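You operate a simulated robot arm through the tools that you are given. There is no shell and no other tool. Be economical: measure what you need, move in short steps, check, and stop when the job is done.

You run a simulated two-armed robot. Do the job below in one go: nothing can be reset, and whatever is moved stays where it is left.

TASK
Pick up the DN 40 blue box from the top of the test stand with one hand, pass it to the other hand and put it on the top of the measuring desk. Set down upright: blue box.

Only the result counts: the job must be done as asked and must still hold three seconds after the hand-in. Knocking over, shifting, dropping, spilling or breaking anything else fails it.

THE ROBOT
Two 7-joint arms with two-finger parallel grippers on one trunk, on a base that drives. Base frame: it is fixed to the floor where the robot stands at the start and does not move with it; the origin is under the middle of the robot, x ahead of it, y to its left, z up. Readings come in mm, rad, newtons and seconds.
The left shoulder is at the start at [50, 177, 1079], the right one opposite. With the tool pointing down near the work surface each hand reaches from about 180 to 700 mm from the robot's upright axis, wherever it stands, measured 20 degrees to its own side. Places, roughly: top of the measuring desk [800, 3000, 800]. Payload 3.43 kg a hand.
The tool frame of a hand sits at the grasp point between the pads (the TCP): z along the fingers, y along the line on which they close. The tips reach 34 mm beyond it. Largest opening 128 mm; finger width 24, thickness 12; the body of the gripper, 48 by 130 mm, starts 96 mm behind the TCP.
Orientation is told as [roll, pitch, yaw] about the base's x, y, z axes, in that order, counted from this pose: with the fingers straight down and closing along the base's y, the tool's x points along the base's -x, its y along +y and its z along -z.

THE INTERFACE
- The arms move only by the tool move_arm. It takes "left_commands", "right_commands" or both (then of equal length, played together; a hand with none holds still); each is one flat list of numbers, 7 for each row, row after row: the shift along the tool's x, y, z in mm, then the turn, a rotation vector about the tool's x, y, z in degrees, then the finger opening in mm, from 0 to 128. In form: [dx, dy, dz, wx, wy, wz, hand, dx, dy, dz, wx, wy, wz, hand, ...]. A call has 1 to 20 rows; each row is the pose to reach, as a shift and turn from the pose commanded when the call began, along the tool's axes at that moment. A row lasts 0.2 s, in which the tool goes at most 50 mm and 0.15 rad; a call with a longer step from one row to the next is refused whole, and so is a gripper value outside its range. Where a pose cannot be reached the arm comes as near as it can. A force on the tool above 40 N (or 10 N above the force at the start of the call, whichever is more), or a blocked arm, ends the call early, and 0.2 s more pass. The fingers move at their own pace (about 108 mm/s each) and stop on an object; they squeeze with about 37 N. The grip force told is the motor's: it shows also when the fingers shut on nothing. Time passes only in rows, and 0.2 s behind the last, so rows that repeat a pose let the fingers close. It gives the time, the measured TCP pose, the force on the tool (base axes), the opening and the grip force at its end, in the units of the frame above (readings bear some noise), with the torque about the TCP (base axes, N m) and any sound that the robot's microphone picked up, and new pictures: "views" is both (left out), scene, wrist or none (wrist: the cameras of the hands that moved).
- Cameras (640 x 400 px; columns grow to the right, rows downward): "scene" is now at [154, 15.2, 1232.9]; the picture's right is [0.15, -0.99, 0.00], its down [-0.65, -0.10, -0.76] and it looks along [0.75, 0.11, -0.65] (base axes); focal length 248 px, centre (320, 200). "left" rides on the left gripper at [76, 11, -160] in its tool frame; the picture's right is [-0.15, 0.99, 0.00], its down [-0.88, -0.13, -0.46] and it looks along [-0.45, -0.07, 0.89] (tool axes); focal length 234 px, centre (320, 200). "right" rides on the right gripper at [76, -11, -160] in its tool frame; the picture's right is [0.15, 0.99, 0.00], its down [-0.88, 0.13, -0.46] and it looks along [-0.45, 0.07, 0.89] (tool axes); focal length 234 px, centre (320, 200). There is no depth. A picture from a camera that has moved, and an enlarged one, comes with that camera's place and axes in the base frame and with its lens.
- slide_trunk(by): slides the trunk up (or, below 0, down) by that many mm; the arms and the scene camera ride with it, the base frame stays. It gives what a move gives, with no picture.
- steer(legs): drives the robot by 1 to 6 legs, each [ahead, turn to the left] in mm and rad, along the robot's own axes; the way and the turn of a leg run together, so that a leg with both is an arc; at most 1500 mm and 3.142 rad a leg. The arms and the cameras ride along, it lands a little off, and it stops where it bumps. It gives what a move gives, and a new picture of the scene camera.
- turn_head(pan, tilt): turns the head with the scene camera to pan (to the left, within 1.396 rad either way) and tilt (down, from -0.506 to 1.204), counted from straight ahead of the robot. It gives what a move gives, and a new picture of the scene camera.
- zoom(camera, box): a new picture of the part [left, top, right, bottom] of that camera's present view, enlarged. No time passes.
- finish_job(): hands the job in; it is judged then, once.

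Go step by step. Nothing tells you exact positions but the pictures and the camera data: compare them with the known pose of the tool, close in by small moves and look again before you grip or let go. The budget is 120 turns and 260 pictures, counting those below and the enlarged ones. Unless the task says otherwise, let go and move clear before handing in, and close with one line.

The tools are called by a JSON object that holds its "method" and its "body". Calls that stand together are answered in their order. move_arm: Moves the arms, as the interface text tells. Its arguments: {"type":"object","properties":{"left_commands":{"type":"array","items":{"type":"number"}},"right_commands":{"type":"array","items":{"type":"number"}},"views":{"type":"string","enum":["both","scene","wrist","none"]}},"required":[]} The other tools are called the same way: slide_trunk (by) slides the trunk up or down; steer (legs) drives the base; turn_head (pan, tilt) turns the head that bears the scene camera; zoom (camera, box) takes an enlarged picture of a part of a camera's view; finish_job () hands the job in.

At the start:

```text
time: 0.0
left_tool_pos: [410.3, 297.6, 1064.1]
left_orientation: [0.001, -0.001, 0.002]
left_ft_force: [-0.5, -0.1, 0.0]
left_torque: [0.02, -0.02, 0.02]
left_gripper_width: 127.7
left_gripper_force: 0.0
right_tool_pos: [502.3, -95.4, 1074.6]
right_orientation: [0.001, -0.001, 0.0]
right_ft_force: [0.7, 0.2, -0.5]
right_torque: [0.01, 0.01, -0.02]
right_gripper_width: 128.2
right_gripper_force: 0.0
trunk travel left (down, up): [-250.0, 151.0]
robot x, y, heading: [-2.3, 4.7, -0.0]
head pan, tilt: [0.148, 0.714]
```

scene: 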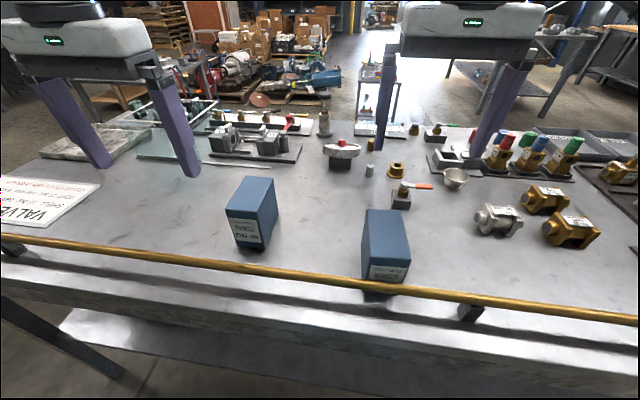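
right: 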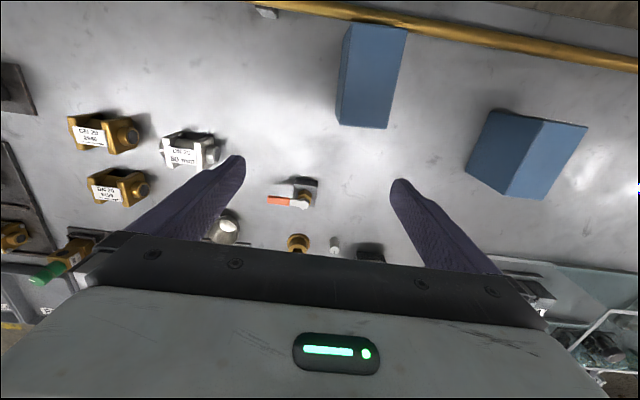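
left: 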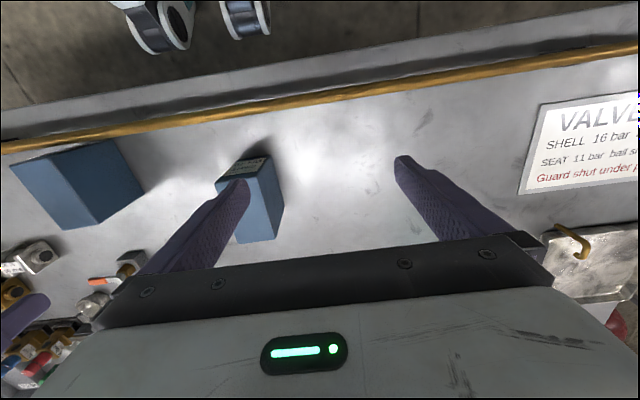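

I see two blue boxes on the bench; I need to read the labels to tell which one is DN 40.

{"method": "zoom", "body": {"camera": "scene", "box": [210, 170, 300, 260]}}

{"method": "zoom", "body": {"camera": "scene", "box": [340, 200, 430, 290]}}

{"method": "zoom", "body": {"camera": "left", "box": [200, 140, 300, 250]}}

```text
4.44 times, centred on (255, 215) of scene
camera zoom: at [154.0, 15.2, 1232.9], right [0.15, -0.99, 0.0], down [-0.65, -0.1, -0.76], along [0.75, 0.11, -0.65], focal length 1101 px, centre (609, 133)
```

zoom: 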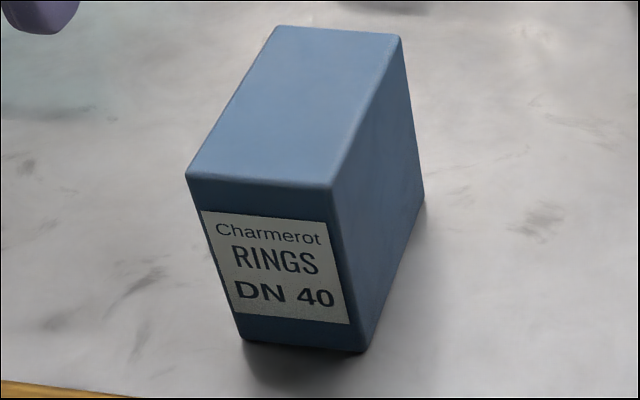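

```text
4.44 times, centred on (385, 245) of scene
camera zoom: at [154.0, 15.2, 1232.9], right [0.15, -0.99, 0.0], down [-0.65, -0.1, -0.76], along [0.75, 0.11, -0.65], focal length 1101 px, centre (31, 0)
```

zoom: 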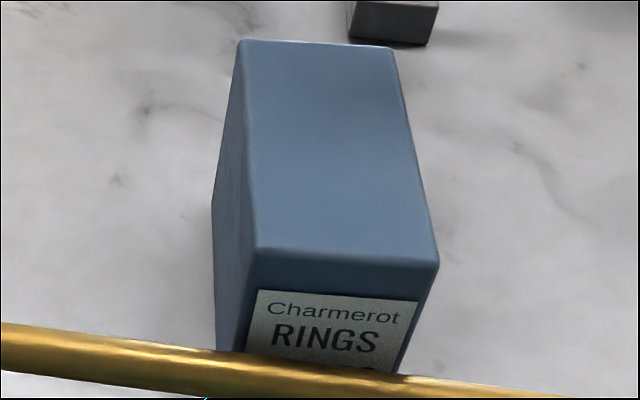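

```text
3.64 times, centred on (250, 195) of left
camera zoom: at [334.3, 310.4, 1223.5], right [0.15, 0.99, 0.0], down [0.88, -0.13, 0.46], along [0.45, -0.07, -0.89], focal length 852 px, centre (574, 218)
```

zoom: 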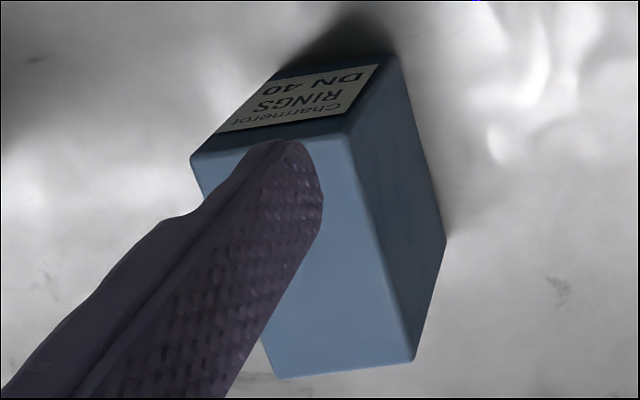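

The left box reads DN 40, centred near (481, 191), about 97 x 56 x 100 mm and aligned with the axes. I'll move the left hand over it at its present height and check.

{"method": "move_arm", "body": {"left_commands": [-24, -36, 0, 0, 0, 0, 128, -48, -72, 0, 0, 0, 0, 128, -70.7, -106.6, 0, 0, 0, 0, 128, -70.7, -106.6, 0, 0, 0, 0, 128]}}

{"method": "turn_head", "body": {"pan": 1.3, "tilt": 0.3}}

```text
time: 1.0
left_tool_pos: [481.0, 192.3, 1064.2]
left_orientation: [0.0, -0.002, 0.004]
left_ft_force: [0.2, -0.5, 0.8]
left_torque: [-0.03, 0.02, 0.0]
left_gripper_width: 128.1
left_gripper_force: 0.1
right_tool_pos: [502.5, -94.5, 1075.6]
right_orientation: [0.001, 0.001, 0.0]
right_ft_force: [0.2, -0.8, -0.1]
right_torque: [0.03, -0.04, -0.03]
right_gripper_width: 127.9
right_gripper_force: 0.1
trunk travel left (down, up): [-250.0, 151.0]
robot x, y, heading: [2.3, 0.8, 0.001]
head pan, tilt: [0.148, 0.714]
camera scene: at [153.6, 15.3, 1233.0], right [0.15, -0.99, 0.0], down [-0.65, -0.1, -0.76], along [0.75, 0.11, -0.65], focal length 248 px, centre (320, 200)
camera left: at [403.8, 203.6, 1224.2], right [0.14, 0.99, 0.0], down [0.88, -0.13, 0.46], along [0.45, -0.06, -0.89], focal length 234 px, centre (320, 200)
```

scene: 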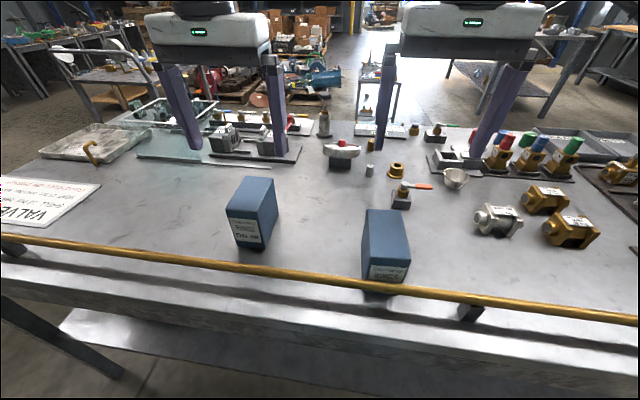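
left: 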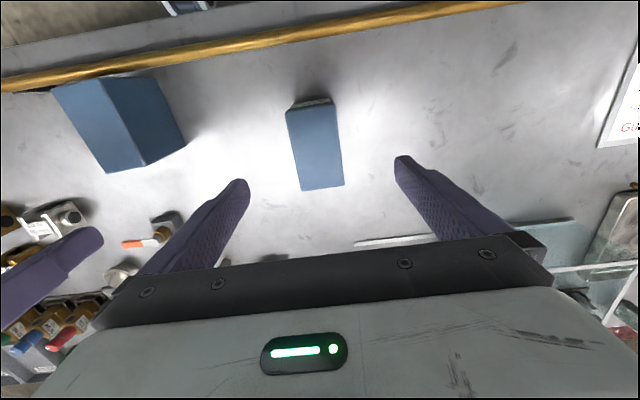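

```text
time: 2.4
left_tool_pos: [480.9, 193.2, 1065.0]
left_orientation: [0.0, -0.001, 0.002]
left_ft_force: [-0.3, 0.5, 0.9]
left_torque: [-0.02, 0.0, 0.0]
left_gripper_width: 128.0
left_gripper_force: 0.1
right_tool_pos: [503.1, -95.6, 1074.4]
right_orientation: [0.0, 0.0, 0.001]
right_ft_force: [0.7, 0.0, 0.2]
right_torque: [-0.02, -0.02, 0.0]
right_gripper_width: 128.1
right_gripper_force: 0.0
trunk travel left (down, up): [-250.0, 151.0]
robot x, y, heading: [-2.3, 1.4, -0.0]
head pan, tilt: [1.3, 0.3]
camera scene: at [95.5, 92.7, 1270.1], right [0.96, -0.27, 0.0], down [-0.08, -0.29, -0.96], along [0.26, 0.92, -0.3], focal length 248 px, centre (320, 200)
```

scene: 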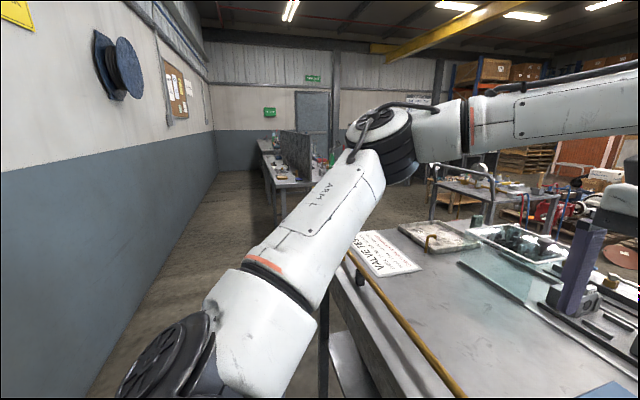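

The wrist view puts the box at about (477, 190), between the fingers. I'll go down to TCP z ≈ 930 in two steps.

{"method": "move_arm", "body": {"left_commands": [4, -2.5, 40, 0, 0, 0, 128, 4, -2.5, 80, 0, 0, 0, 128, 4, -2.5, 90, 0, 0, 0, 128, 4, -2.5, 90, 0, 0, 0, 128], "views": "wrist"}}

```text
time: 3.4
left_tool_pos: [477.5, 188.7, 974.2]
left_orientation: [0.001, 0.0, 0.0]
left_ft_force: [0.0, -0.7, 0.4]
left_torque: [0.01, 0.02, 0.02]
left_gripper_width: 128.3
left_gripper_force: 0.0
right_tool_pos: [502.9, -95.8, 1074.7]
right_orientation: [0.0, 0.001, -0.001]
right_ft_force: [0.0, -0.4, 0.1]
right_torque: [0.03, 0.02, 0.0]
right_gripper_width: 128.1
right_gripper_force: 0.2
trunk travel left (down, up): [-250.0, 151.0]
robot x, y, heading: [-0.8, 2.1, 0.005]
head pan, tilt: [1.3, 0.3]
camera left: at [401.9, 199.7, 1133.8], right [0.14, 0.99, 0.0], down [0.88, -0.13, 0.46], along [0.45, -0.07, -0.89], focal length 234 px, centre (320, 200)
```

left: 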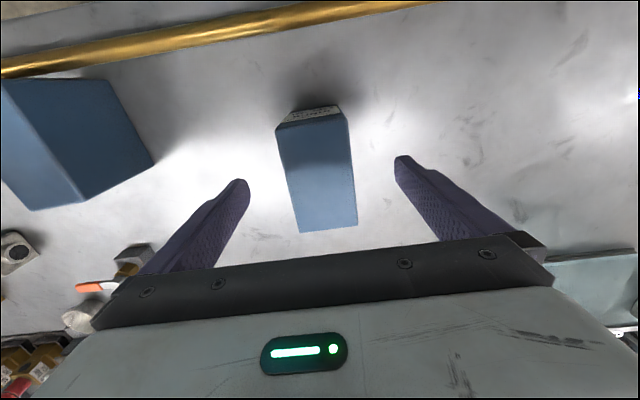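

The box is centred between the fingers. I'll go down 44 mm and close.

{"method": "move_arm", "body": {"left_commands": [0, 0, 25, 0, 0, 0, 128, 0, 0, 44, 0, 0, 0, 128, 0, 0, 44, 0, 0, 0, 128, 0, 0, 44, 0, 0, 0, 45, 0, 0, 44, 0, 0, 0, 45, 0, 0, 44, 0, 0, 0, 45, 0, 0, 44, 0, 0, 0, 45], "views": "wrist"}}

```text
time: 5.0
left_tool_pos: [477.8, 189.6, 929.7]
left_orientation: [0.001, 0.0, 0.003]
left_ft_force: [0.3, 0.5, -0.7]
left_torque: [0.02, -0.02, 0.02]
left_gripper_width: 57.3
left_gripper_force: 36.9
right_tool_pos: [502.6, -95.3, 1074.9]
right_orientation: [-0.001, 0.0, 0.001]
right_ft_force: [1.1, -0.6, 0.5]
right_torque: [0.02, -0.02, -0.02]
right_gripper_width: 127.6
right_gripper_force: 0.0
trunk travel left (down, up): [-250.0, 151.0]
robot x, y, heading: [-0.4, 3.2, 0.001]
head pan, tilt: [1.3, 0.3]
camera left: at [401.6, 200.8, 1089.6], right [0.15, 0.99, 0.0], down [0.88, -0.13, 0.46], along [0.45, -0.07, -0.89], focal length 234 px, centre (320, 200)
```

left: 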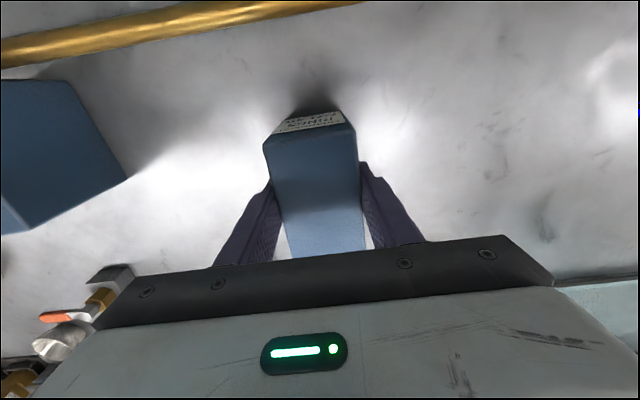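

Gripped at 57 mm. I'll lift it clear.

{"method": "move_arm", "body": {"left_commands": [0, 0, -20, 0, 0, 0, 45, 0, 0, -60, 0, 0, 0, 45, 0, 0, -105, 0, 0, 0, 45, 0, 0, -150, 0, 0, 0, 45, 0, 0, -190, 0, 0, 0, 45, 0, 0, -190, 0, 0, 0, 45], "views": "wrist"}}

{"method": "turn_head", "body": {"pan": 0.148, "tilt": 0.5}}

```text
time: 6.4
left_tool_pos: [469.4, 201.7, 1113.8]
left_orientation: [0.0, 0.0, 0.003]
left_ft_force: [-0.2, -0.7, -3.2]
left_torque: [-0.01, 0.02, 0.0]
left_gripper_width: 57.7
left_gripper_force: 36.8
left hand out of reach, approached as far as the arm can: row 5, 6
right_tool_pos: [504.8, -95.7, 1074.8]
right_orientation: [-0.002, -0.001, 0.001]
right_ft_force: [0.3, 0.4, 0.9]
right_torque: [0.0, 0.0, 0.0]
right_gripper_width: 128.0
right_gripper_force: 0.1
trunk travel left (down, up): [-250.0, 151.0]
robot x, y, heading: [-1.0, -0.8, -0.002]
head pan, tilt: [1.3, 0.3]
camera left: at [393.0, 211.8, 1274.4], right [0.14, 0.99, 0.0], down [0.88, -0.13, 0.46], along [0.45, -0.07, -0.89], focal length 234 px, centre (320, 200)
```

left: 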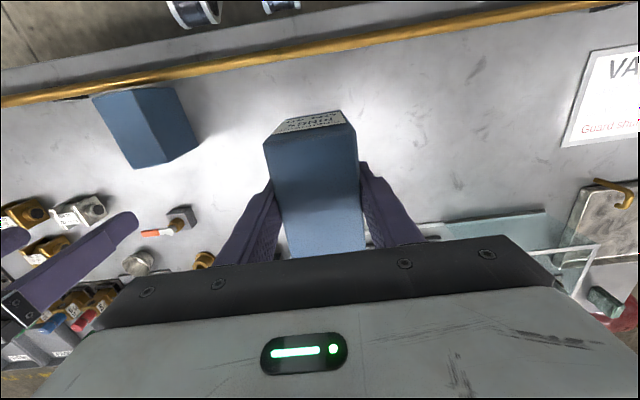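

```text
time: 7.7
left_tool_pos: [469.2, 201.0, 1114.9]
left_orientation: [-0.002, -0.002, 0.002]
left_ft_force: [0.0, -0.3, -2.3]
left_torque: [-0.04, -0.01, -0.02]
left_gripper_width: 57.5
left_gripper_force: 36.7
right_tool_pos: [503.3, -94.8, 1074.1]
right_orientation: [0.0, 0.002, 0.0]
right_ft_force: [-0.3, 0.9, -0.4]
right_torque: [0.04, 0.03, -0.01]
right_gripper_width: 128.0
right_gripper_force: 0.1
trunk travel left (down, up): [-250.0, 151.0]
robot x, y, heading: [-0.9, -1.5, -0.002]
head pan, tilt: [0.148, 0.499]
camera scene: at [160.6, 16.3, 1251.7], right [0.15, -0.99, 0.0], down [-0.47, -0.07, -0.88], along [0.87, 0.13, -0.48], focal length 248 px, centre (320, 200)
```

scene: 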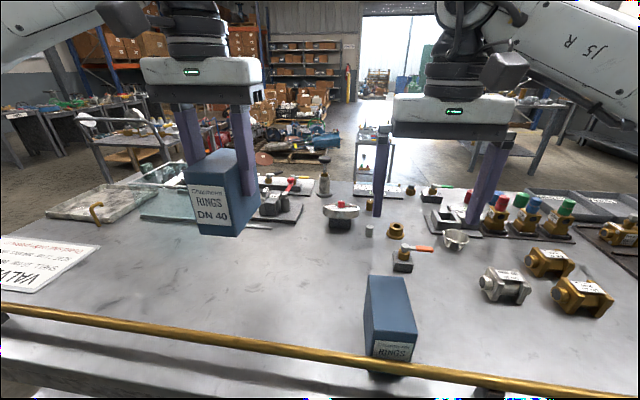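

Box lifted (about 0.3 kg). I plan to bring it to the middle with the left hand yawed −45°, so the right hand can grip the label faces from the right at a slant, with the camera clear. I'll move the left hand first and yaw the right by 45° in place.

{"method": "move_arm", "body": {"left_commands": [2, -17, 5, 0, 0, 7.5, 45, 4, -34, 10, 0, 0, 15, 45, 5, -51, 15, 0, 0, 22.5, 45, 6, -68, 20, 0, 0, 30, 45, 8, -85, 25, 0, 0, 37.5, 45, 9, -101, 30, 0, 0, 45, 45, 9, -101, 30, 0, 0, 45, 45], "right_commands": [15, -8, 0, 0, 0, -7.5, 128, 30, -16, 0, 0, 0, -15, 128, 45, -24, 0, 0, 0, -22.5, 128, 60, -32, 0, 0, 0, -30, 128, 75, -40, 0, 0, 0, -37.5, 128, 90, -40, 0, 0, 0, -45, 128, 90, -40, 0, 0, 0, -45, 128], "views": "scene"}}

```text
time: 9.3
left_tool_pos: [427.4, 159.1, 1092.3]
left_orientation: [-0.001, 0.001, -0.787]
left_ft_force: [-0.8, 0.7, -1.9]
left_torque: [0.02, -0.02, 0.02]
left_gripper_width: 57.8
left_gripper_force: 37.4
left hand out of reach, approached as far as the arm can: row 1, 2, 3, 4, 5, 6, 7
right_tool_pos: [414.6, -134.0, 1075.4]
right_orientation: [-0.001, 0.0, 0.788]
right_ft_force: [-0.1, 0.1, -0.4]
right_torque: [0.01, 0.01, 0.03]
right_gripper_width: 128.0
right_gripper_force: 0.1
trunk travel left (down, up): [-250.0, 151.0]
robot x, y, heading: [2.7, -0.9, -0.003]
head pan, tilt: [0.148, 0.499]
camera scene: at [161.2, 16.2, 1251.5], right [0.15, -0.99, 0.0], down [-0.47, -0.07, -0.88], along [0.87, 0.13, -0.48], focal length 248 px, centre (320, 200)
```

scene: 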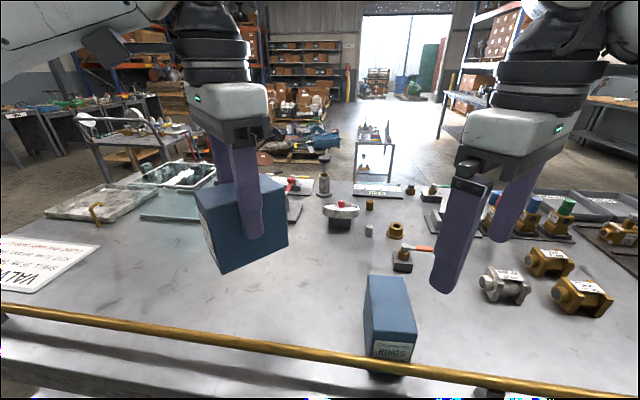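

The left hand meets its reach limit this high. I'll raise the trunk 120 mm, then lower the hands again for more reach.

{"method": "slide_trunk", "body": {"by": 120}}

```text
time: 10.8
left_tool_pos: [424.7, 158.8, 1212.0]
left_orientation: [0.0, -0.001, -0.784]
left_ft_force: [0.1, -0.4, -1.6]
left_torque: [0.0, 0.0, 0.01]
left_gripper_width: 57.7
left_gripper_force: 36.7
right_tool_pos: [414.6, -134.0, 1193.5]
right_orientation: [0.001, -0.001, 0.784]
right_ft_force: [-1.1, 0.1, 1.2]
right_torque: [0.0, 0.0, 0.0]
right_gripper_width: 127.8
right_gripper_force: 0.0
trunk travel left (down, up): [-370.0, 31.0]
robot x, y, heading: [4.5, 1.9, -0.004]
head pan, tilt: [0.148, 0.499]
```

{"method": "move_arm", "body": {"left_commands": [0, 0, 20, 0, 0, 0, 45, 0, 0, 40, 0, 0, 0, 45, 0, 0, 60, 0, 0, 0, 45, 0, 0, 80, 0, 0, 0, 45, 0, 0, 100, 0, 0, 0, 45, 0, 0, 115, 0, 0, 0, 45, 0, 0, 115, 0, 0, 0, 45, 0, 0, 115, 0, 0, 0, 45], "right_commands": [0, 0, 7, 0, -7.86, 0, 128, 0, 0, 14, 0, -15.7, 0, 128, 0, 0, 21, 0, -23.6, 0, 128, 0, 0, 28, 0, -31.4, 0, 128, 0, 0, 35, 0, -39.3, 0, 128, 0, 0, 42, 0, -47.1, 0, 128, 0, 0, 47, 0, -55, 0, 128, 0, 0, 47, 0, -55, 0, 128], "views": "scene"}}

```text
time: 12.6
left_tool_pos: [426.3, 158.9, 1096.5]
left_orientation: [0.0, 0.0, -0.784]
left_ft_force: [0.2, -0.2, -2.3]
left_torque: [-0.02, 0.02, -0.02]
left_gripper_width: 57.6
left_gripper_force: 37.3
right_tool_pos: [413.8, -134.7, 1148.2]
right_orientation: [-0.002, -0.962, 0.786]
right_ft_force: [0.5, -0.6, -0.2]
right_torque: [-0.01, 0.0, 0.04]
right_gripper_width: 127.9
right_gripper_force: 0.1
trunk travel left (down, up): [-370.0, 31.0]
robot x, y, heading: [1.9, -0.2, -0.0]
head pan, tilt: [0.148, 0.499]
camera scene: at [160.9, 16.4, 1371.6], right [0.15, -0.99, 0.0], down [-0.47, -0.07, -0.88], along [0.87, 0.13, -0.48], focal length 248 px, centre (320, 200)
```

scene: 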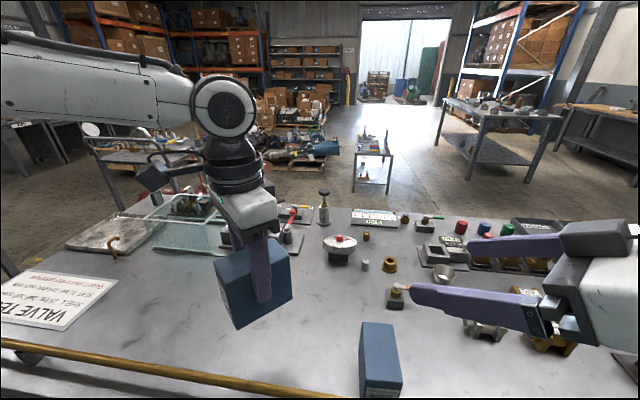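

Both are reachable now. I'll bring the left to about (455, 90, 1096) and the right to a pre-grasp 130 mm back along its axis.

{"method": "move_arm", "body": {"left_commands": [-23, -9, 0, 0, 0, 0, 45, -46, -19, 0, 0, 0, 0, 45, -69.3, -28.3, 0, 0, 0, 0, 45, -69.3, -28.3, 0, 0, 0, 0, 45, -69.3, -28.3, 0, 0, 0, 0, 45, -69.3, -28.3, 0, 0, 0, 0, 45], "right_commands": [0, 0, 0, 0, 0, 0, 128, -10, 32, 16, 0, 0, 0, 128, -21, 65, 32, 0, 0, 0, 128, -31, 97, 48, 0, 0, 0, 128, -42, 130, 63.7, 0, 0, 0, 128, -42, 130, 63.7, 0, 0, 0, 128]}}

```text
time: 14.0
left_tool_pos: [439.1, 130.3, 1095.8]
left_orientation: [-0.001, -0.001, -0.784]
left_ft_force: [0.4, 0.1, -0.6]
left_torque: [0.02, -0.01, 0.01]
left_gripper_width: 57.5
left_gripper_force: 37.3
left hand out of reach, approached as far as the arm can: row 2, 3, 4, 5, 6
right_tool_pos: [375.5, 10.6, 1144.9]
right_orientation: [0.001, -0.96, 0.783]
right_ft_force: [-0.2, 0.1, -0.3]
right_torque: [0.02, 0.03, 0.01]
right_gripper_width: 127.9
right_gripper_force: 0.1
trunk travel left (down, up): [-370.0, 31.0]
robot x, y, heading: [-2.4, 1.9, 0.003]
head pan, tilt: [0.148, 0.499]
camera scene: at [160.5, 15.7, 1371.7], right [0.15, -0.99, 0.0], down [-0.47, -0.07, -0.88], along [0.87, 0.13, -0.48], focal length 248 px, centre (320, 200)
camera right: at [261.4, -121.2, 1174.1], right [-0.76, 0.64, -0.12], down [0.0, 0.18, 0.98], along [0.65, 0.74, -0.14], focal length 234 px, centre (320, 200)
camera left: at [392.5, 191.2, 1255.7], right [0.8, 0.6, 0.0], down [0.53, -0.71, 0.46], along [0.27, -0.37, -0.89], focal length 234 px, centre (320, 200)
```

scene: 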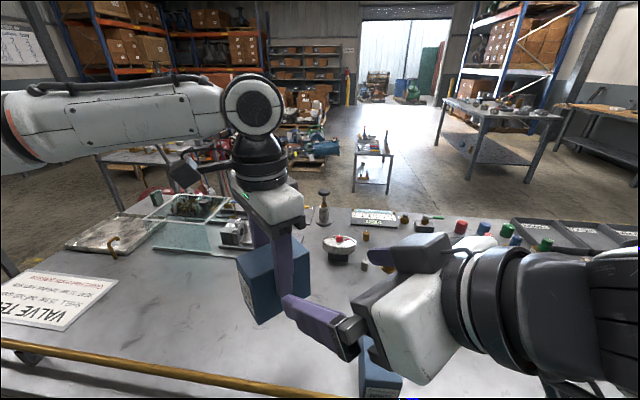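
right: 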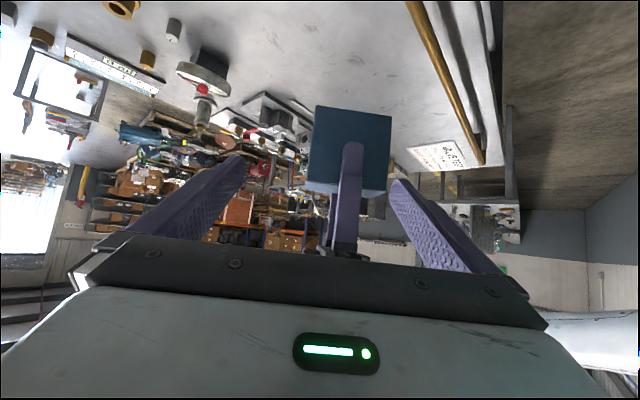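
left: 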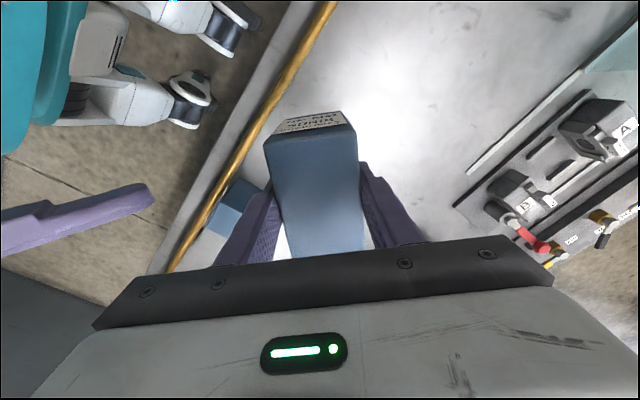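

The left stopped at (439, 130, 1096), which will do. I'll line the right hand up with it, then check before advancing.

{"method": "move_arm", "body": {"right_commands": [-11, 39.7, 14.5, 0, 0, 0, 128, -11, 39.7, 50, 0, 0, 0, 128, -11, 39.7, 50, 0, 0, 0, 128]}}

```text
time: 14.8
left_tool_pos: [439.9, 130.7, 1096.1]
left_orientation: [0.0, -0.001, -0.783]
left_ft_force: [1.2, -0.1, -2.5]
left_torque: [-0.01, -0.02, -0.02]
left_gripper_width: 57.5
left_gripper_force: 37.6
right_tool_pos: [381.8, 72.4, 1125.9]
right_orientation: [-0.002, -0.961, 0.785]
right_ft_force: [0.3, -0.1, 0.8]
right_torque: [-0.02, 0.01, -0.01]
right_gripper_width: 127.8
right_gripper_force: 0.0
trunk travel left (down, up): [-370.0, 31.0]
robot x, y, heading: [0.4, 0.5, 0.002]
head pan, tilt: [0.148, 0.499]
camera scene: at [160.3, 16.4, 1371.7], right [0.15, -0.99, 0.0], down [-0.47, -0.07, -0.88], along [0.87, 0.13, -0.48], focal length 248 px, centre (320, 200)
camera right: at [266.9, -59.8, 1154.2], right [-0.76, 0.64, -0.12], down [0.0, 0.19, 0.98], along [0.65, 0.75, -0.14], focal length 234 px, centre (320, 200)
```

scene: 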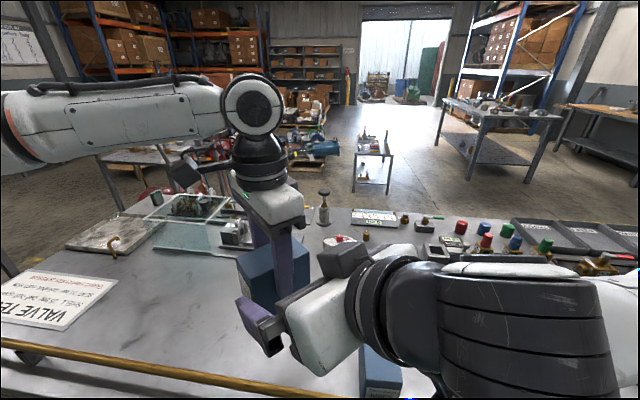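
right: 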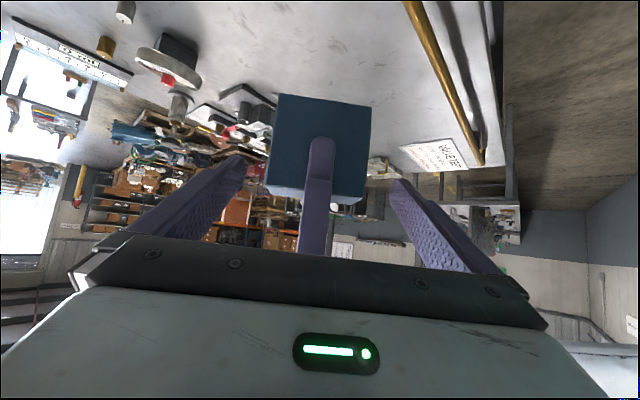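

Well centred between the right fingers. I'll advance the remaining 95 mm.

{"method": "move_arm", "body": {"right_commands": [0, 0, 30, 0, 0, 0, 128, 0, 0, 60, 0, 0, 0, 128, 0, 0, 80, 0, 0, 0, 128, 0, 0, 95, 0, 0, 0, 128, 0, 0, 95, 0, 0, 0, 128]}}

```text
time: 16.0
left_tool_pos: [439.6, 128.8, 1096.3]
left_orientation: [-0.001, -0.004, -0.783]
left_ft_force: [-0.4, -0.4, -1.6]
left_torque: [-0.01, -0.02, -0.02]
left_gripper_width: 57.7
left_gripper_force: 36.9
right_tool_pos: [435.6, 128.4, 1071.9]
right_orientation: [0.002, -0.959, 0.786]
right_ft_force: [0.5, -1.4, 0.7]
right_torque: [0.02, -0.01, -0.01]
right_gripper_width: 128.1
right_gripper_force: 0.1
trunk travel left (down, up): [-370.0, 31.0]
robot x, y, heading: [-1.0, -1.5, 0.003]
head pan, tilt: [0.148, 0.499]
camera scene: at [160.6, 16.1, 1371.7], right [0.15, -0.99, 0.0], down [-0.47, -0.07, -0.88], along [0.87, 0.13, -0.48], focal length 248 px, centre (320, 200)
camera right: at [321.0, -3.7, 1099.9], right [-0.76, 0.64, -0.12], down [0.0, 0.19, 0.98], along [0.65, 0.75, -0.14], focal length 234 px, centre (320, 200)
```

scene: 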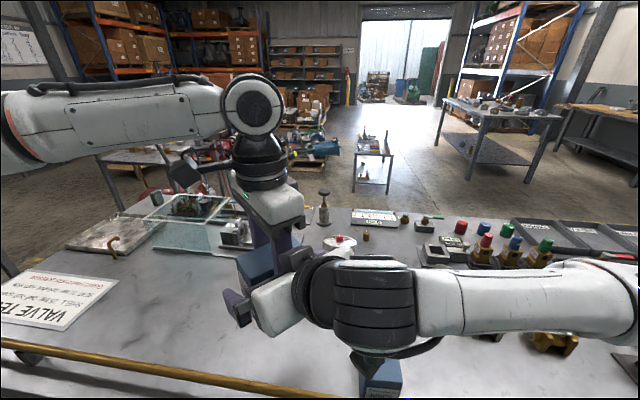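
right: 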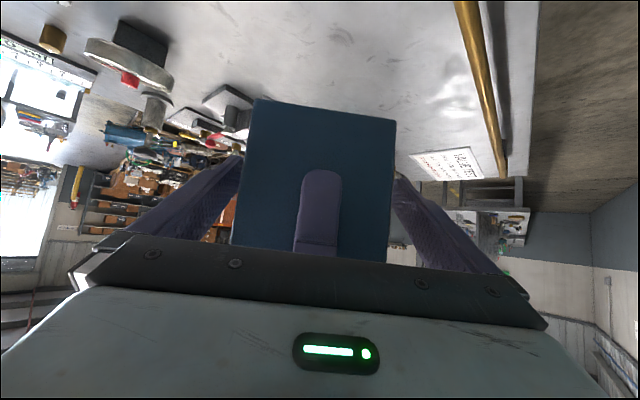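

The box is between the right fingers with no contact forces. I'll close the right hand.

{"method": "move_arm", "body": {"right_commands": [0, 0, 0, 0, 0, 0, 110, 0, 0, 0, 0, 0, 0, 85, 0, 0, 0, 0, 0, 0, 85, 0, 0, 0, 0, 0, 0, 85], "views": "wrist"}}

```text
time: 17.0
left_tool_pos: [438.0, 129.9, 1096.1]
left_orientation: [0.001, 0.002, -0.785]
left_ft_force: [-12.9, 12.6, 1.2]
left_torque: [-0.23, -0.28, -0.57]
left_gripper_width: 57.8
left_gripper_force: 36.9
right_tool_pos: [439.0, 127.0, 1071.6]
right_orientation: [0.0, -0.958, 0.78]
right_ft_force: [12.4, -11.4, -2.0]
right_torque: [0.5, 0.53, 0.55]
right_gripper_width: 99.7
right_gripper_force: 37.2
trunk travel left (down, up): [-370.0, 31.0]
robot x, y, heading: [0.9, 0.0, -0.003]
head pan, tilt: [0.148, 0.499]
camera right: at [322.0, -4.5, 1099.9], right [-0.75, 0.64, -0.12], down [0.0, 0.19, 0.98], along [0.66, 0.74, -0.14], focal length 234 px, centre (320, 200)
```

right: 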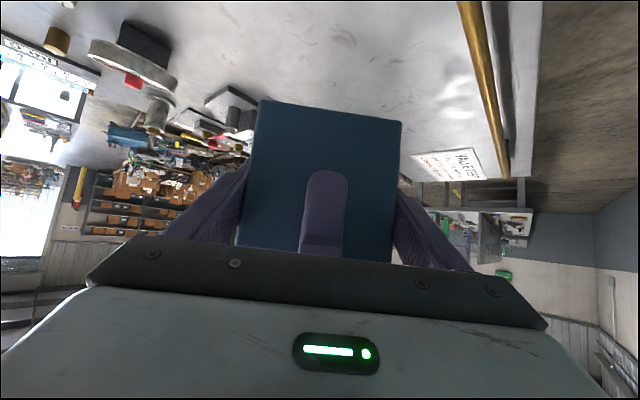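

Holding, with a sideways strain of about 17 N from a few mm of offset. I'll relieve it, then open the left fingers moderately.

{"method": "move_arm", "body": {"right_commands": [0, -1.5, 0, 0, 0, 0, 85, 0, -3, 0, 0, 0, 0, 85, 0, -3, 0, 0, 0, 0, 85], "views": "none"}}

{"method": "move_arm", "body": {"left_commands": [0, 0, 0, 0, 0, 0, 65, 0, 0, 0, 0, 0, 0, 80, 0, 0, 0, 0, 0, 0, 80], "views": "both"}}

```text
time: 17.8
left_tool_pos: [439.1, 130.4, 1097.3]
left_orientation: [0.0, 0.0, -0.783]
left_ft_force: [-9.5, 0.9, 4.9]
left_torque: [0.88, 0.43, 0.46]
left_gripper_width: 57.9
left_gripper_force: 37.5
right_tool_pos: [437.9, 125.7, 1071.9]
right_orientation: [-0.002, -0.96, 0.786]
right_ft_force: [10.5, -1.7, -3.0]
right_torque: [-0.85, -0.18, -0.5]
right_gripper_width: 99.6
right_gripper_force: 37.3
trunk travel left (down, up): [-370.0, 31.0]
robot x, y, heading: [0.7, 0.4, -0.004]
head pan, tilt: [0.148, 0.499]
```

```text
time: 18.6
left_tool_pos: [439.2, 128.7, 1096.6]
left_orientation: [0.0, -0.002, -0.784]
left_ft_force: [0.8, 0.6, -0.2]
left_torque: [-0.03, 0.0, 0.01]
left_gripper_width: 79.9
left_gripper_force: 0.1
right_tool_pos: [439.2, 126.3, 1071.7]
right_orientation: [0.0, -0.961, 0.786]
right_ft_force: [-0.3, -0.3, 0.6]
right_torque: [-0.02, -0.04, 0.03]
right_gripper_width: 99.8
right_gripper_force: 37.3
trunk travel left (down, up): [-370.0, 31.0]
robot x, y, heading: [0.7, 0.7, 0.001]
head pan, tilt: [0.148, 0.499]
camera scene: at [160.6, 16.2, 1371.7], right [0.15, -0.99, 0.0], down [-0.47, -0.07, -0.88], along [0.87, 0.13, -0.48], focal length 248 px, centre (320, 200)
camera left: at [392.6, 191.7, 1255.6], right [0.8, 0.6, 0.0], down [0.53, -0.71, 0.46], along [0.27, -0.37, -0.89], focal length 234 px, centre (320, 200)
```

scene: 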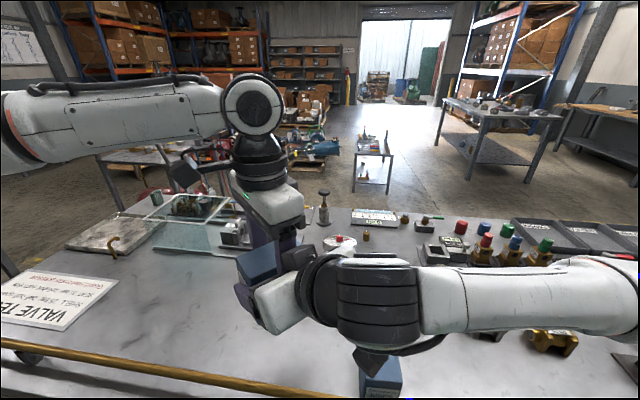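
left: 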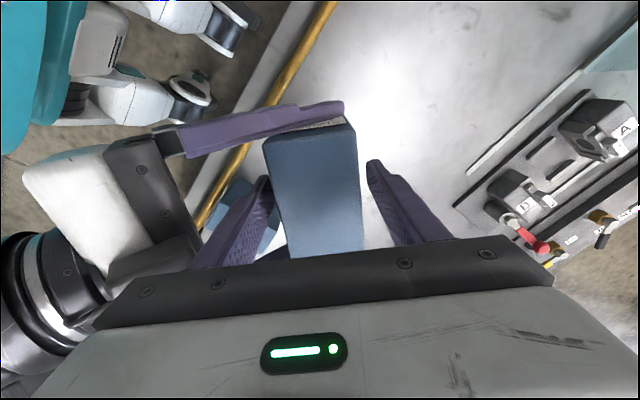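

The right hand holds the box. I'll raise the left hand straight up in small steps.

{"method": "move_arm", "body": {"left_commands": [0, 0, -15, 0, 0, 0, 80, 0, 0, -30, 0, 0, 0, 80, 0, 0, -30, 0, 0, 0, 80], "views": "none"}}

```text
time: 19.4
left_tool_pos: [436.7, 132.8, 1125.8]
left_orientation: [-0.001, -0.002, -0.784]
left_ft_force: [0.3, 0.3, 0.0]
left_torque: [0.04, 0.03, -0.01]
left_gripper_width: 80.0
left_gripper_force: 0.1
left hand out of reach, approached as far as the arm can: row 2, 3
right_tool_pos: [438.3, 126.0, 1072.1]
right_orientation: [0.0, -0.958, 0.786]
right_ft_force: [-0.1, -0.4, 0.9]
right_torque: [0.03, -0.02, -0.01]
right_gripper_width: 99.9
right_gripper_force: 37.2
trunk travel left (down, up): [-370.0, 31.0]
robot x, y, heading: [-0.7, -2.5, 0.002]
head pan, tilt: [0.148, 0.499]
```

{"method": "move_arm", "body": {"left_commands": [10, 0, -15, 0, 0, 0, 80, 15, 0, -35, 0, 0, 0, 80, 20, 0, -55, 0, 0, 0, 80, 20, 0, -55, 0, 0, 0, 80], "views": "both"}}

```text
time: 20.4
left_tool_pos: [421.2, 145.6, 1180.5]
left_orientation: [0.0, 0.001, -0.784]
left_ft_force: [-0.3, 0.1, 0.4]
left_torque: [0.03, -0.04, 0.0]
left_gripper_width: 79.9
left_gripper_force: 0.1
right_tool_pos: [438.9, 125.0, 1071.9]
right_orientation: [0.0, -0.961, 0.785]
right_ft_force: [0.9, 0.1, 0.3]
right_torque: [-0.02, 0.02, -0.03]
right_gripper_width: 100.0
right_gripper_force: 36.8
trunk travel left (down, up): [-370.0, 31.0]
robot x, y, heading: [1.7, 0.6, 0.002]
head pan, tilt: [0.148, 0.499]
camera scene: at [160.8, 16.2, 1371.6], right [0.15, -0.99, 0.0], down [-0.47, -0.07, -0.88], along [0.87, 0.13, -0.48], focal length 248 px, centre (320, 200)
camera left: at [375.4, 208.6, 1339.7], right [0.8, 0.6, 0.0], down [0.53, -0.71, 0.46], along [0.27, -0.37, -0.89], focal length 234 px, centre (320, 200)
```

scene: 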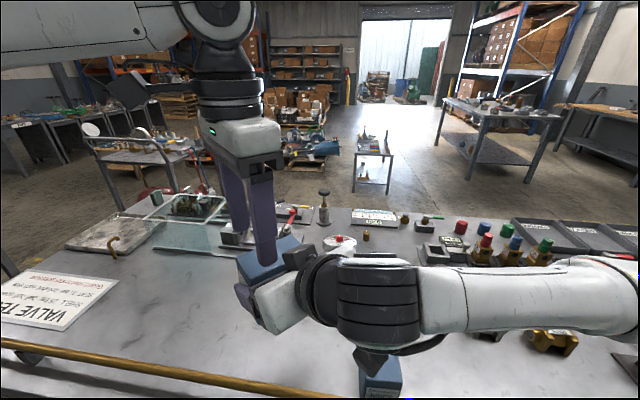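
left: 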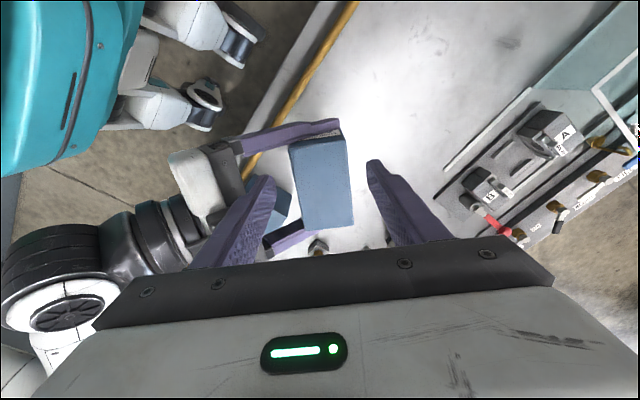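

Left hand is clear of the box. I'll move it out to the left and unwind its yaw.

{"method": "move_arm", "body": {"left_commands": [30, 13, -3, 0, 0, -7.5, 80, 60, 27, -7, 0, 0, -15, 80, 90, 40, -10, 0, 0, -22.5, 80, 120, 53, -13, 0, 0, -30, 80, 150, 67, -16, 0, 0, -37.5, 80, 180, 80, -20, 0, 0, -45, 80, 180, 80, -20, 0, 0, -45, 80], "views": "none"}}

{"method": "turn_head", "body": {"pan": 1.0, "tilt": 0.15}}

{"method": "turn_head", "body": {"pan": 1.39, "tilt": 0.5}}

```text
time: 22.0
left_tool_pos: [352.9, 331.1, 1198.7]
left_orientation: [0.001, 0.0, 0.002]
left_ft_force: [-0.6, -0.9, -0.1]
left_torque: [0.0, 0.03, -0.01]
left_gripper_width: 80.2
left_gripper_force: 0.0
right_tool_pos: [438.6, 127.1, 1072.6]
right_orientation: [0.0, -0.96, 0.784]
right_ft_force: [0.0, -0.3, 0.6]
right_torque: [0.03, 0.02, 0.0]
right_gripper_width: 99.7
right_gripper_force: 37.1
trunk travel left (down, up): [-370.0, 31.0]
robot x, y, heading: [0.1, 2.0, 0.004]
head pan, tilt: [0.148, 0.499]
```

```text
time: 23.2
left_tool_pos: [352.3, 330.7, 1198.6]
left_orientation: [0.001, 0.0, -0.001]
left_ft_force: [-0.5, -0.4, -0.1]
left_torque: [-0.05, 0.02, -0.03]
left_gripper_width: 79.9
left_gripper_force: 0.1
right_tool_pos: [439.5, 125.0, 1071.5]
right_orientation: [0.0, -0.961, 0.787]
right_ft_force: [0.1, -0.1, 0.7]
right_torque: [0.03, -0.01, 0.01]
right_gripper_width: 99.3
right_gripper_force: 36.8
trunk travel left (down, up): [-370.0, 31.0]
robot x, y, heading: [-0.8, 2.1, -0.002]
head pan, tilt: [1.0, 0.15]
camera scene: at [120.8, 80.8, 1404.1], right [0.84, -0.54, 0.0], down [-0.08, -0.13, -0.99], along [0.53, 0.83, -0.15], focal length 248 px, centre (320, 200)
```

scene: 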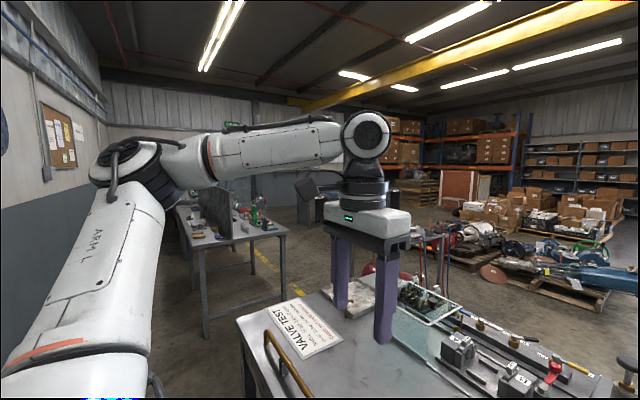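

```text
time: 24.1
left_tool_pos: [353.6, 330.8, 1199.9]
left_orientation: [0.0, 0.001, 0.001]
left_ft_force: [0.2, 0.1, 0.4]
left_torque: [-0.01, -0.03, 0.01]
left_gripper_width: 80.1
left_gripper_force: 0.1
right_tool_pos: [438.6, 124.5, 1073.1]
right_orientation: [0.0, -0.959, 0.785]
right_ft_force: [0.1, 0.1, -0.2]
right_torque: [0.0, -0.04, 0.01]
right_gripper_width: 99.6
right_gripper_force: 37.0
trunk travel left (down, up): [-370.0, 31.0]
robot x, y, heading: [1.4, -2.4, 0.008]
head pan, tilt: [1.389, 0.499]
camera scene: at [87.1, 92.2, 1371.8], right [0.98, -0.18, 0.0], down [-0.09, -0.47, -0.88], along [0.16, 0.86, -0.48], focal length 248 px, centre (320, 200)
```

scene: 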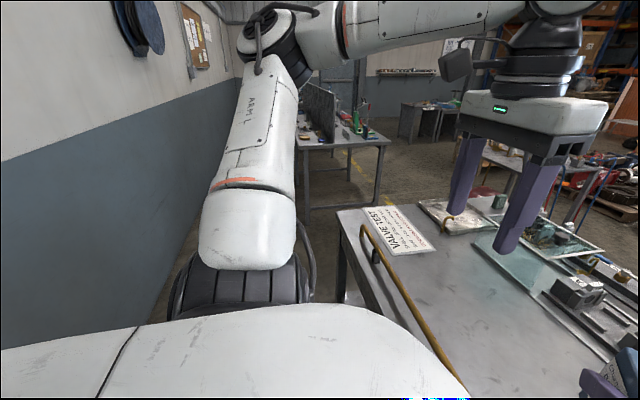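

The measuring desk seems to be the table ahead left, its near end around y ≈ 2000, x ≈ 300–1000. I'll zoom in on it.

{"method": "turn_head", "body": {"pan": 1.2, "tilt": 0.2}}

{"method": "zoom", "body": {"camera": "scene", "box": [180, 120, 380, 300]}}

```text
time: 24.9
left_tool_pos: [353.0, 332.4, 1199.9]
left_orientation: [-0.001, 0.002, 0.001]
left_ft_force: [0.4, 0.1, 0.1]
left_torque: [-0.01, 0.01, -0.02]
left_gripper_width: 80.1
left_gripper_force: 0.1
right_tool_pos: [439.2, 125.2, 1073.1]
right_orientation: [0.0, -0.96, 0.786]
right_ft_force: [0.4, 0.5, -0.2]
right_torque: [-0.02, -0.03, 0.05]
right_gripper_width: 99.8
right_gripper_force: 36.2
trunk travel left (down, up): [-370.0, 31.0]
robot x, y, heading: [4.5, -0.6, 0.001]
head pan, tilt: [1.201, 0.201]
camera scene: at [104.3, 89.7, 1399.3], right [0.93, -0.36, 0.0], down [-0.07, -0.19, -0.98], along [0.35, 0.91, -0.2], focal length 248 px, centre (320, 200)
```

scene: 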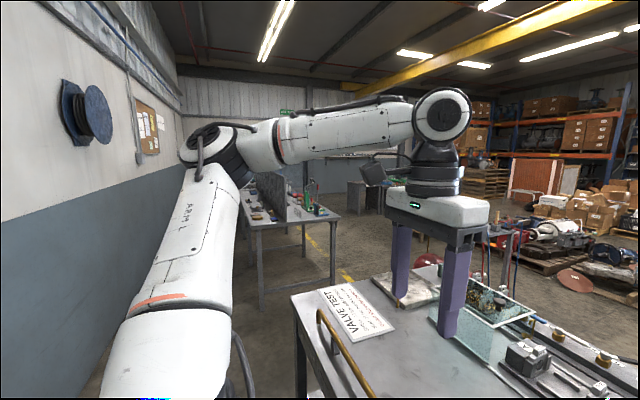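

```text
2.22 times, centred on (280, 210) of scene
camera zoom: at [104.3, 89.7, 1399.3], right [0.93, -0.36, 0.0], down [-0.07, -0.19, -0.98], along [0.35, 0.91, -0.2], focal length 551 px, centre (409, 178)
```

zoom: 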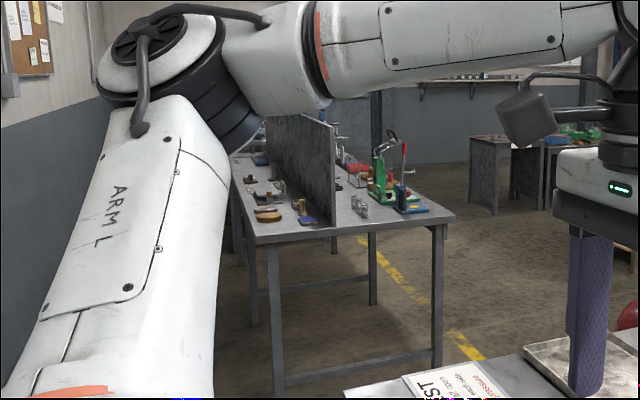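

The desk is at about x 300–1000, starting at y ≈ 2000, with a divider panel along it and a corridor on the wall side. I'll back off, turn left, and look along the corridor.

{"method": "steer", "body": {"legs": [[-250, 0], [0, 1.571]]}}

{"method": "turn_head", "body": {"pan": -0.1, "tilt": 0.3}}

```text
time: 30.3
left_tool_pos: [-557.7, 369.3, 1200.8]
left_orientation: [0.028, 0.011, 1.533]
left_ft_force: [0.0, -0.4, 0.6]
left_torque: [0.0, 0.0, -0.01]
left_gripper_width: 80.0
left_gripper_force: 0.1
right_tool_pos: [-352.0, 448.6, 1070.3]
right_orientation: [0.022, -0.962, 2.306]
right_ft_force: [-0.9, 0.1, 0.1]
right_torque: [-0.01, -0.03, 0.0]
right_gripper_width: 99.6
right_gripper_force: 37.3
trunk travel left (down, up): [-370.0, 31.0]
robot x, y, heading: [-244.9, 4.6, 1.533]
head pan, tilt: [1.201, 0.201]
stopped in leg 2: the robot was blocked; the commanded pose is now the measured one
camera scene: at [-317.0, 117.4, 1400.0], right [0.4, 0.92, -0.01], down [0.17, -0.09, -0.98], along [-0.9, 0.39, -0.19], focal length 248 px, centre (320, 200)
```

scene: 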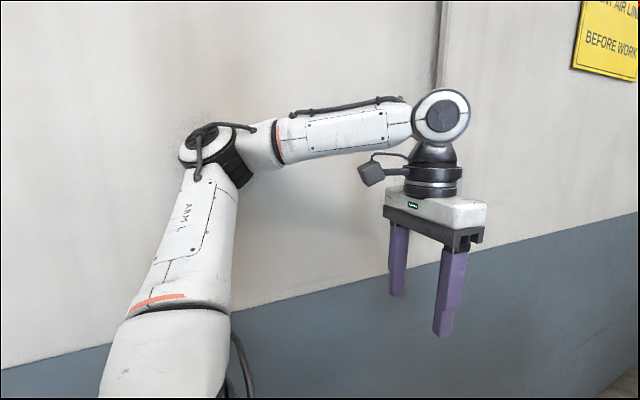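

```text
time: 31.8
left_tool_pos: [-557.1, 371.1, 1201.3]
left_orientation: [0.024, 0.011, 1.535]
left_ft_force: [-0.6, -0.4, -0.5]
left_torque: [0.0, 0.02, -0.01]
left_gripper_width: 79.8
left_gripper_force: 0.1
right_tool_pos: [-351.5, 447.9, 1070.5]
right_orientation: [0.025, -0.964, 2.303]
right_ft_force: [-0.5, 0.9, -0.2]
right_torque: [-0.04, -0.01, 0.01]
right_gripper_width: 99.7
right_gripper_force: 37.0
trunk travel left (down, up): [-370.0, 31.0]
robot x, y, heading: [-245.4, 1.7, 1.531]
head pan, tilt: [-0.099, 0.3]
camera scene: at [-218.9, 173.0, 1388.6], right [0.99, -0.14, -0.01], down [-0.05, -0.3, -0.95], along [0.13, 0.94, -0.3], focal length 248 px, centre (320, 200)
```

scene: 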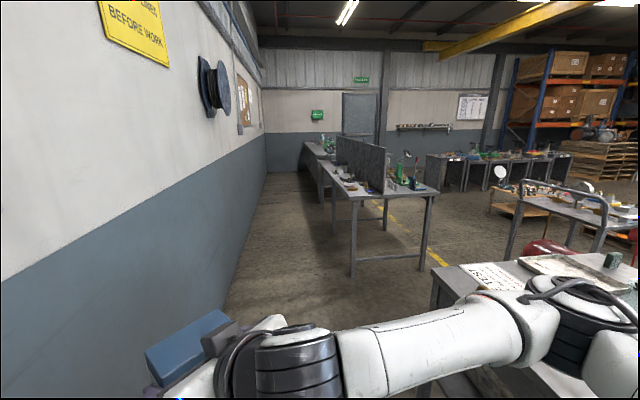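

The left elbow has touched the wall. Before moving on I'll zoom at the desks.

{"method": "zoom", "body": {"camera": "scene", "box": [280, 120, 480, 290]}}

{"method": "steer", "body": {"legs": [[0, -0.35]]}}

```text
2.35 times, centred on (380, 205) of scene
camera zoom: at [-218.9, 173.0, 1388.6], right [0.99, -0.14, -0.01], down [-0.05, -0.3, -0.95], along [0.13, 0.94, -0.3], focal length 583 px, centre (179, 188)
```

zoom: 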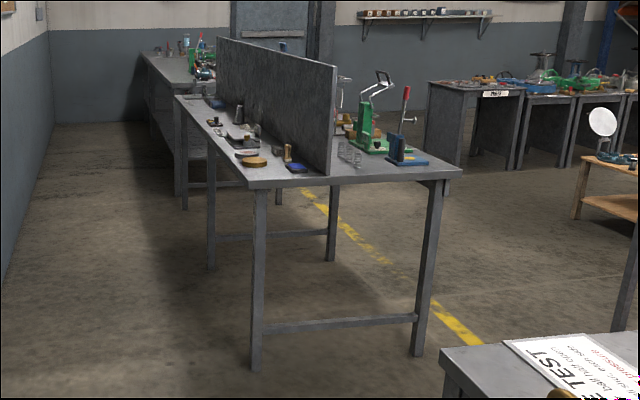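

```text
time: 33.3
left_tool_pos: [-421.9, 452.6, 1199.4]
left_orientation: [0.011, 0.004, 1.18]
left_ft_force: [-0.2, 0.3, -0.2]
left_torque: [0.01, 0.04, 0.02]
left_gripper_width: 80.1
left_gripper_force: 0.0
right_tool_pos: [-201.1, 455.5, 1071.2]
right_orientation: [0.001, -0.96, 1.966]
right_ft_force: [0.6, -0.5, -2.2]
right_torque: [-0.05, 0.02, 0.02]
right_gripper_width: 99.5
right_gripper_force: 36.6
trunk travel left (down, up): [-370.0, 31.0]
robot x, y, heading: [-247.2, -0.7, 1.179]
head pan, tilt: [-0.099, 0.3]
camera scene: at [-176.5, 150.7, 1390.1], right [0.88, -0.47, 0.0], down [-0.14, -0.26, -0.96], along [0.45, 0.84, -0.3], focal length 248 px, centre (320, 200)
```

scene: 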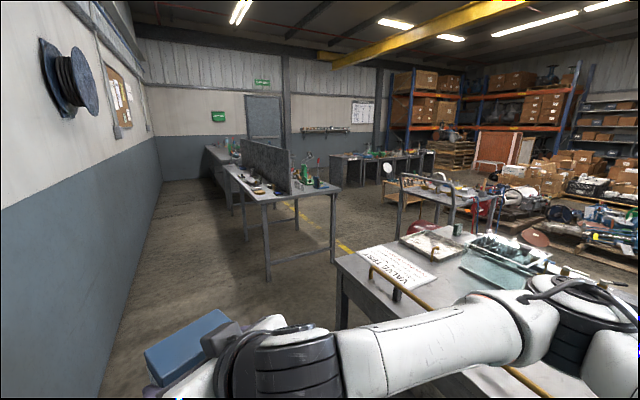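

The desk with the divider fits (800, 3000, 800): x ≈ 280–1080, y ≈ 2000–4000. I'll place the box on its near end, right of the panel, around (800, 2100). I'll steer past the bench corner first.

{"method": "steer", "body": {"legs": [[0, 0.2], [1430, 0]]}}

```text
time: 41.1
left_tool_pos: [-240.7, 1803.8, 1198.5]
left_orientation: [0.011, 0.005, 1.383]
left_ft_force: [-0.3, 0.8, -0.1]
left_torque: [0.01, 0.0, -0.03]
left_gripper_width: 80.3
left_gripper_force: 0.1
right_tool_pos: [-24.1, 1851.6, 1071.5]
right_orientation: [0.001, -0.958, 2.17]
right_ft_force: [-0.2, -0.4, -2.4]
right_torque: [-0.03, -0.01, -0.03]
right_gripper_width: 99.5
right_gripper_force: 37.0
trunk travel left (down, up): [-370.0, 31.0]
robot x, y, heading: [21.5, 1395.0, 1.383]
head pan, tilt: [-0.099, 0.3]
camera scene: at [61.8, 1557.3, 1390.1], right [0.96, -0.28, 0.0], down [-0.08, -0.28, -0.96], along [0.27, 0.92, -0.3], focal length 248 px, centre (320, 200)
```

scene: 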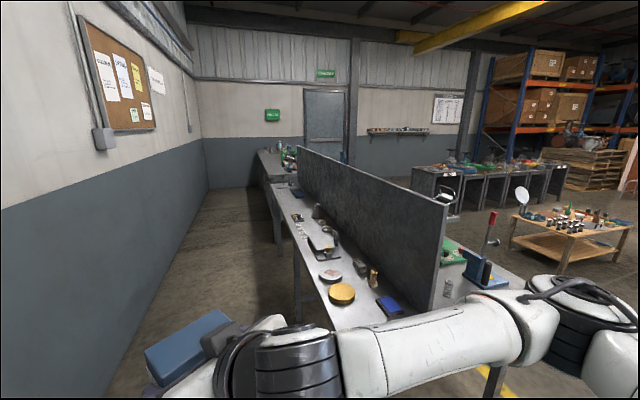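

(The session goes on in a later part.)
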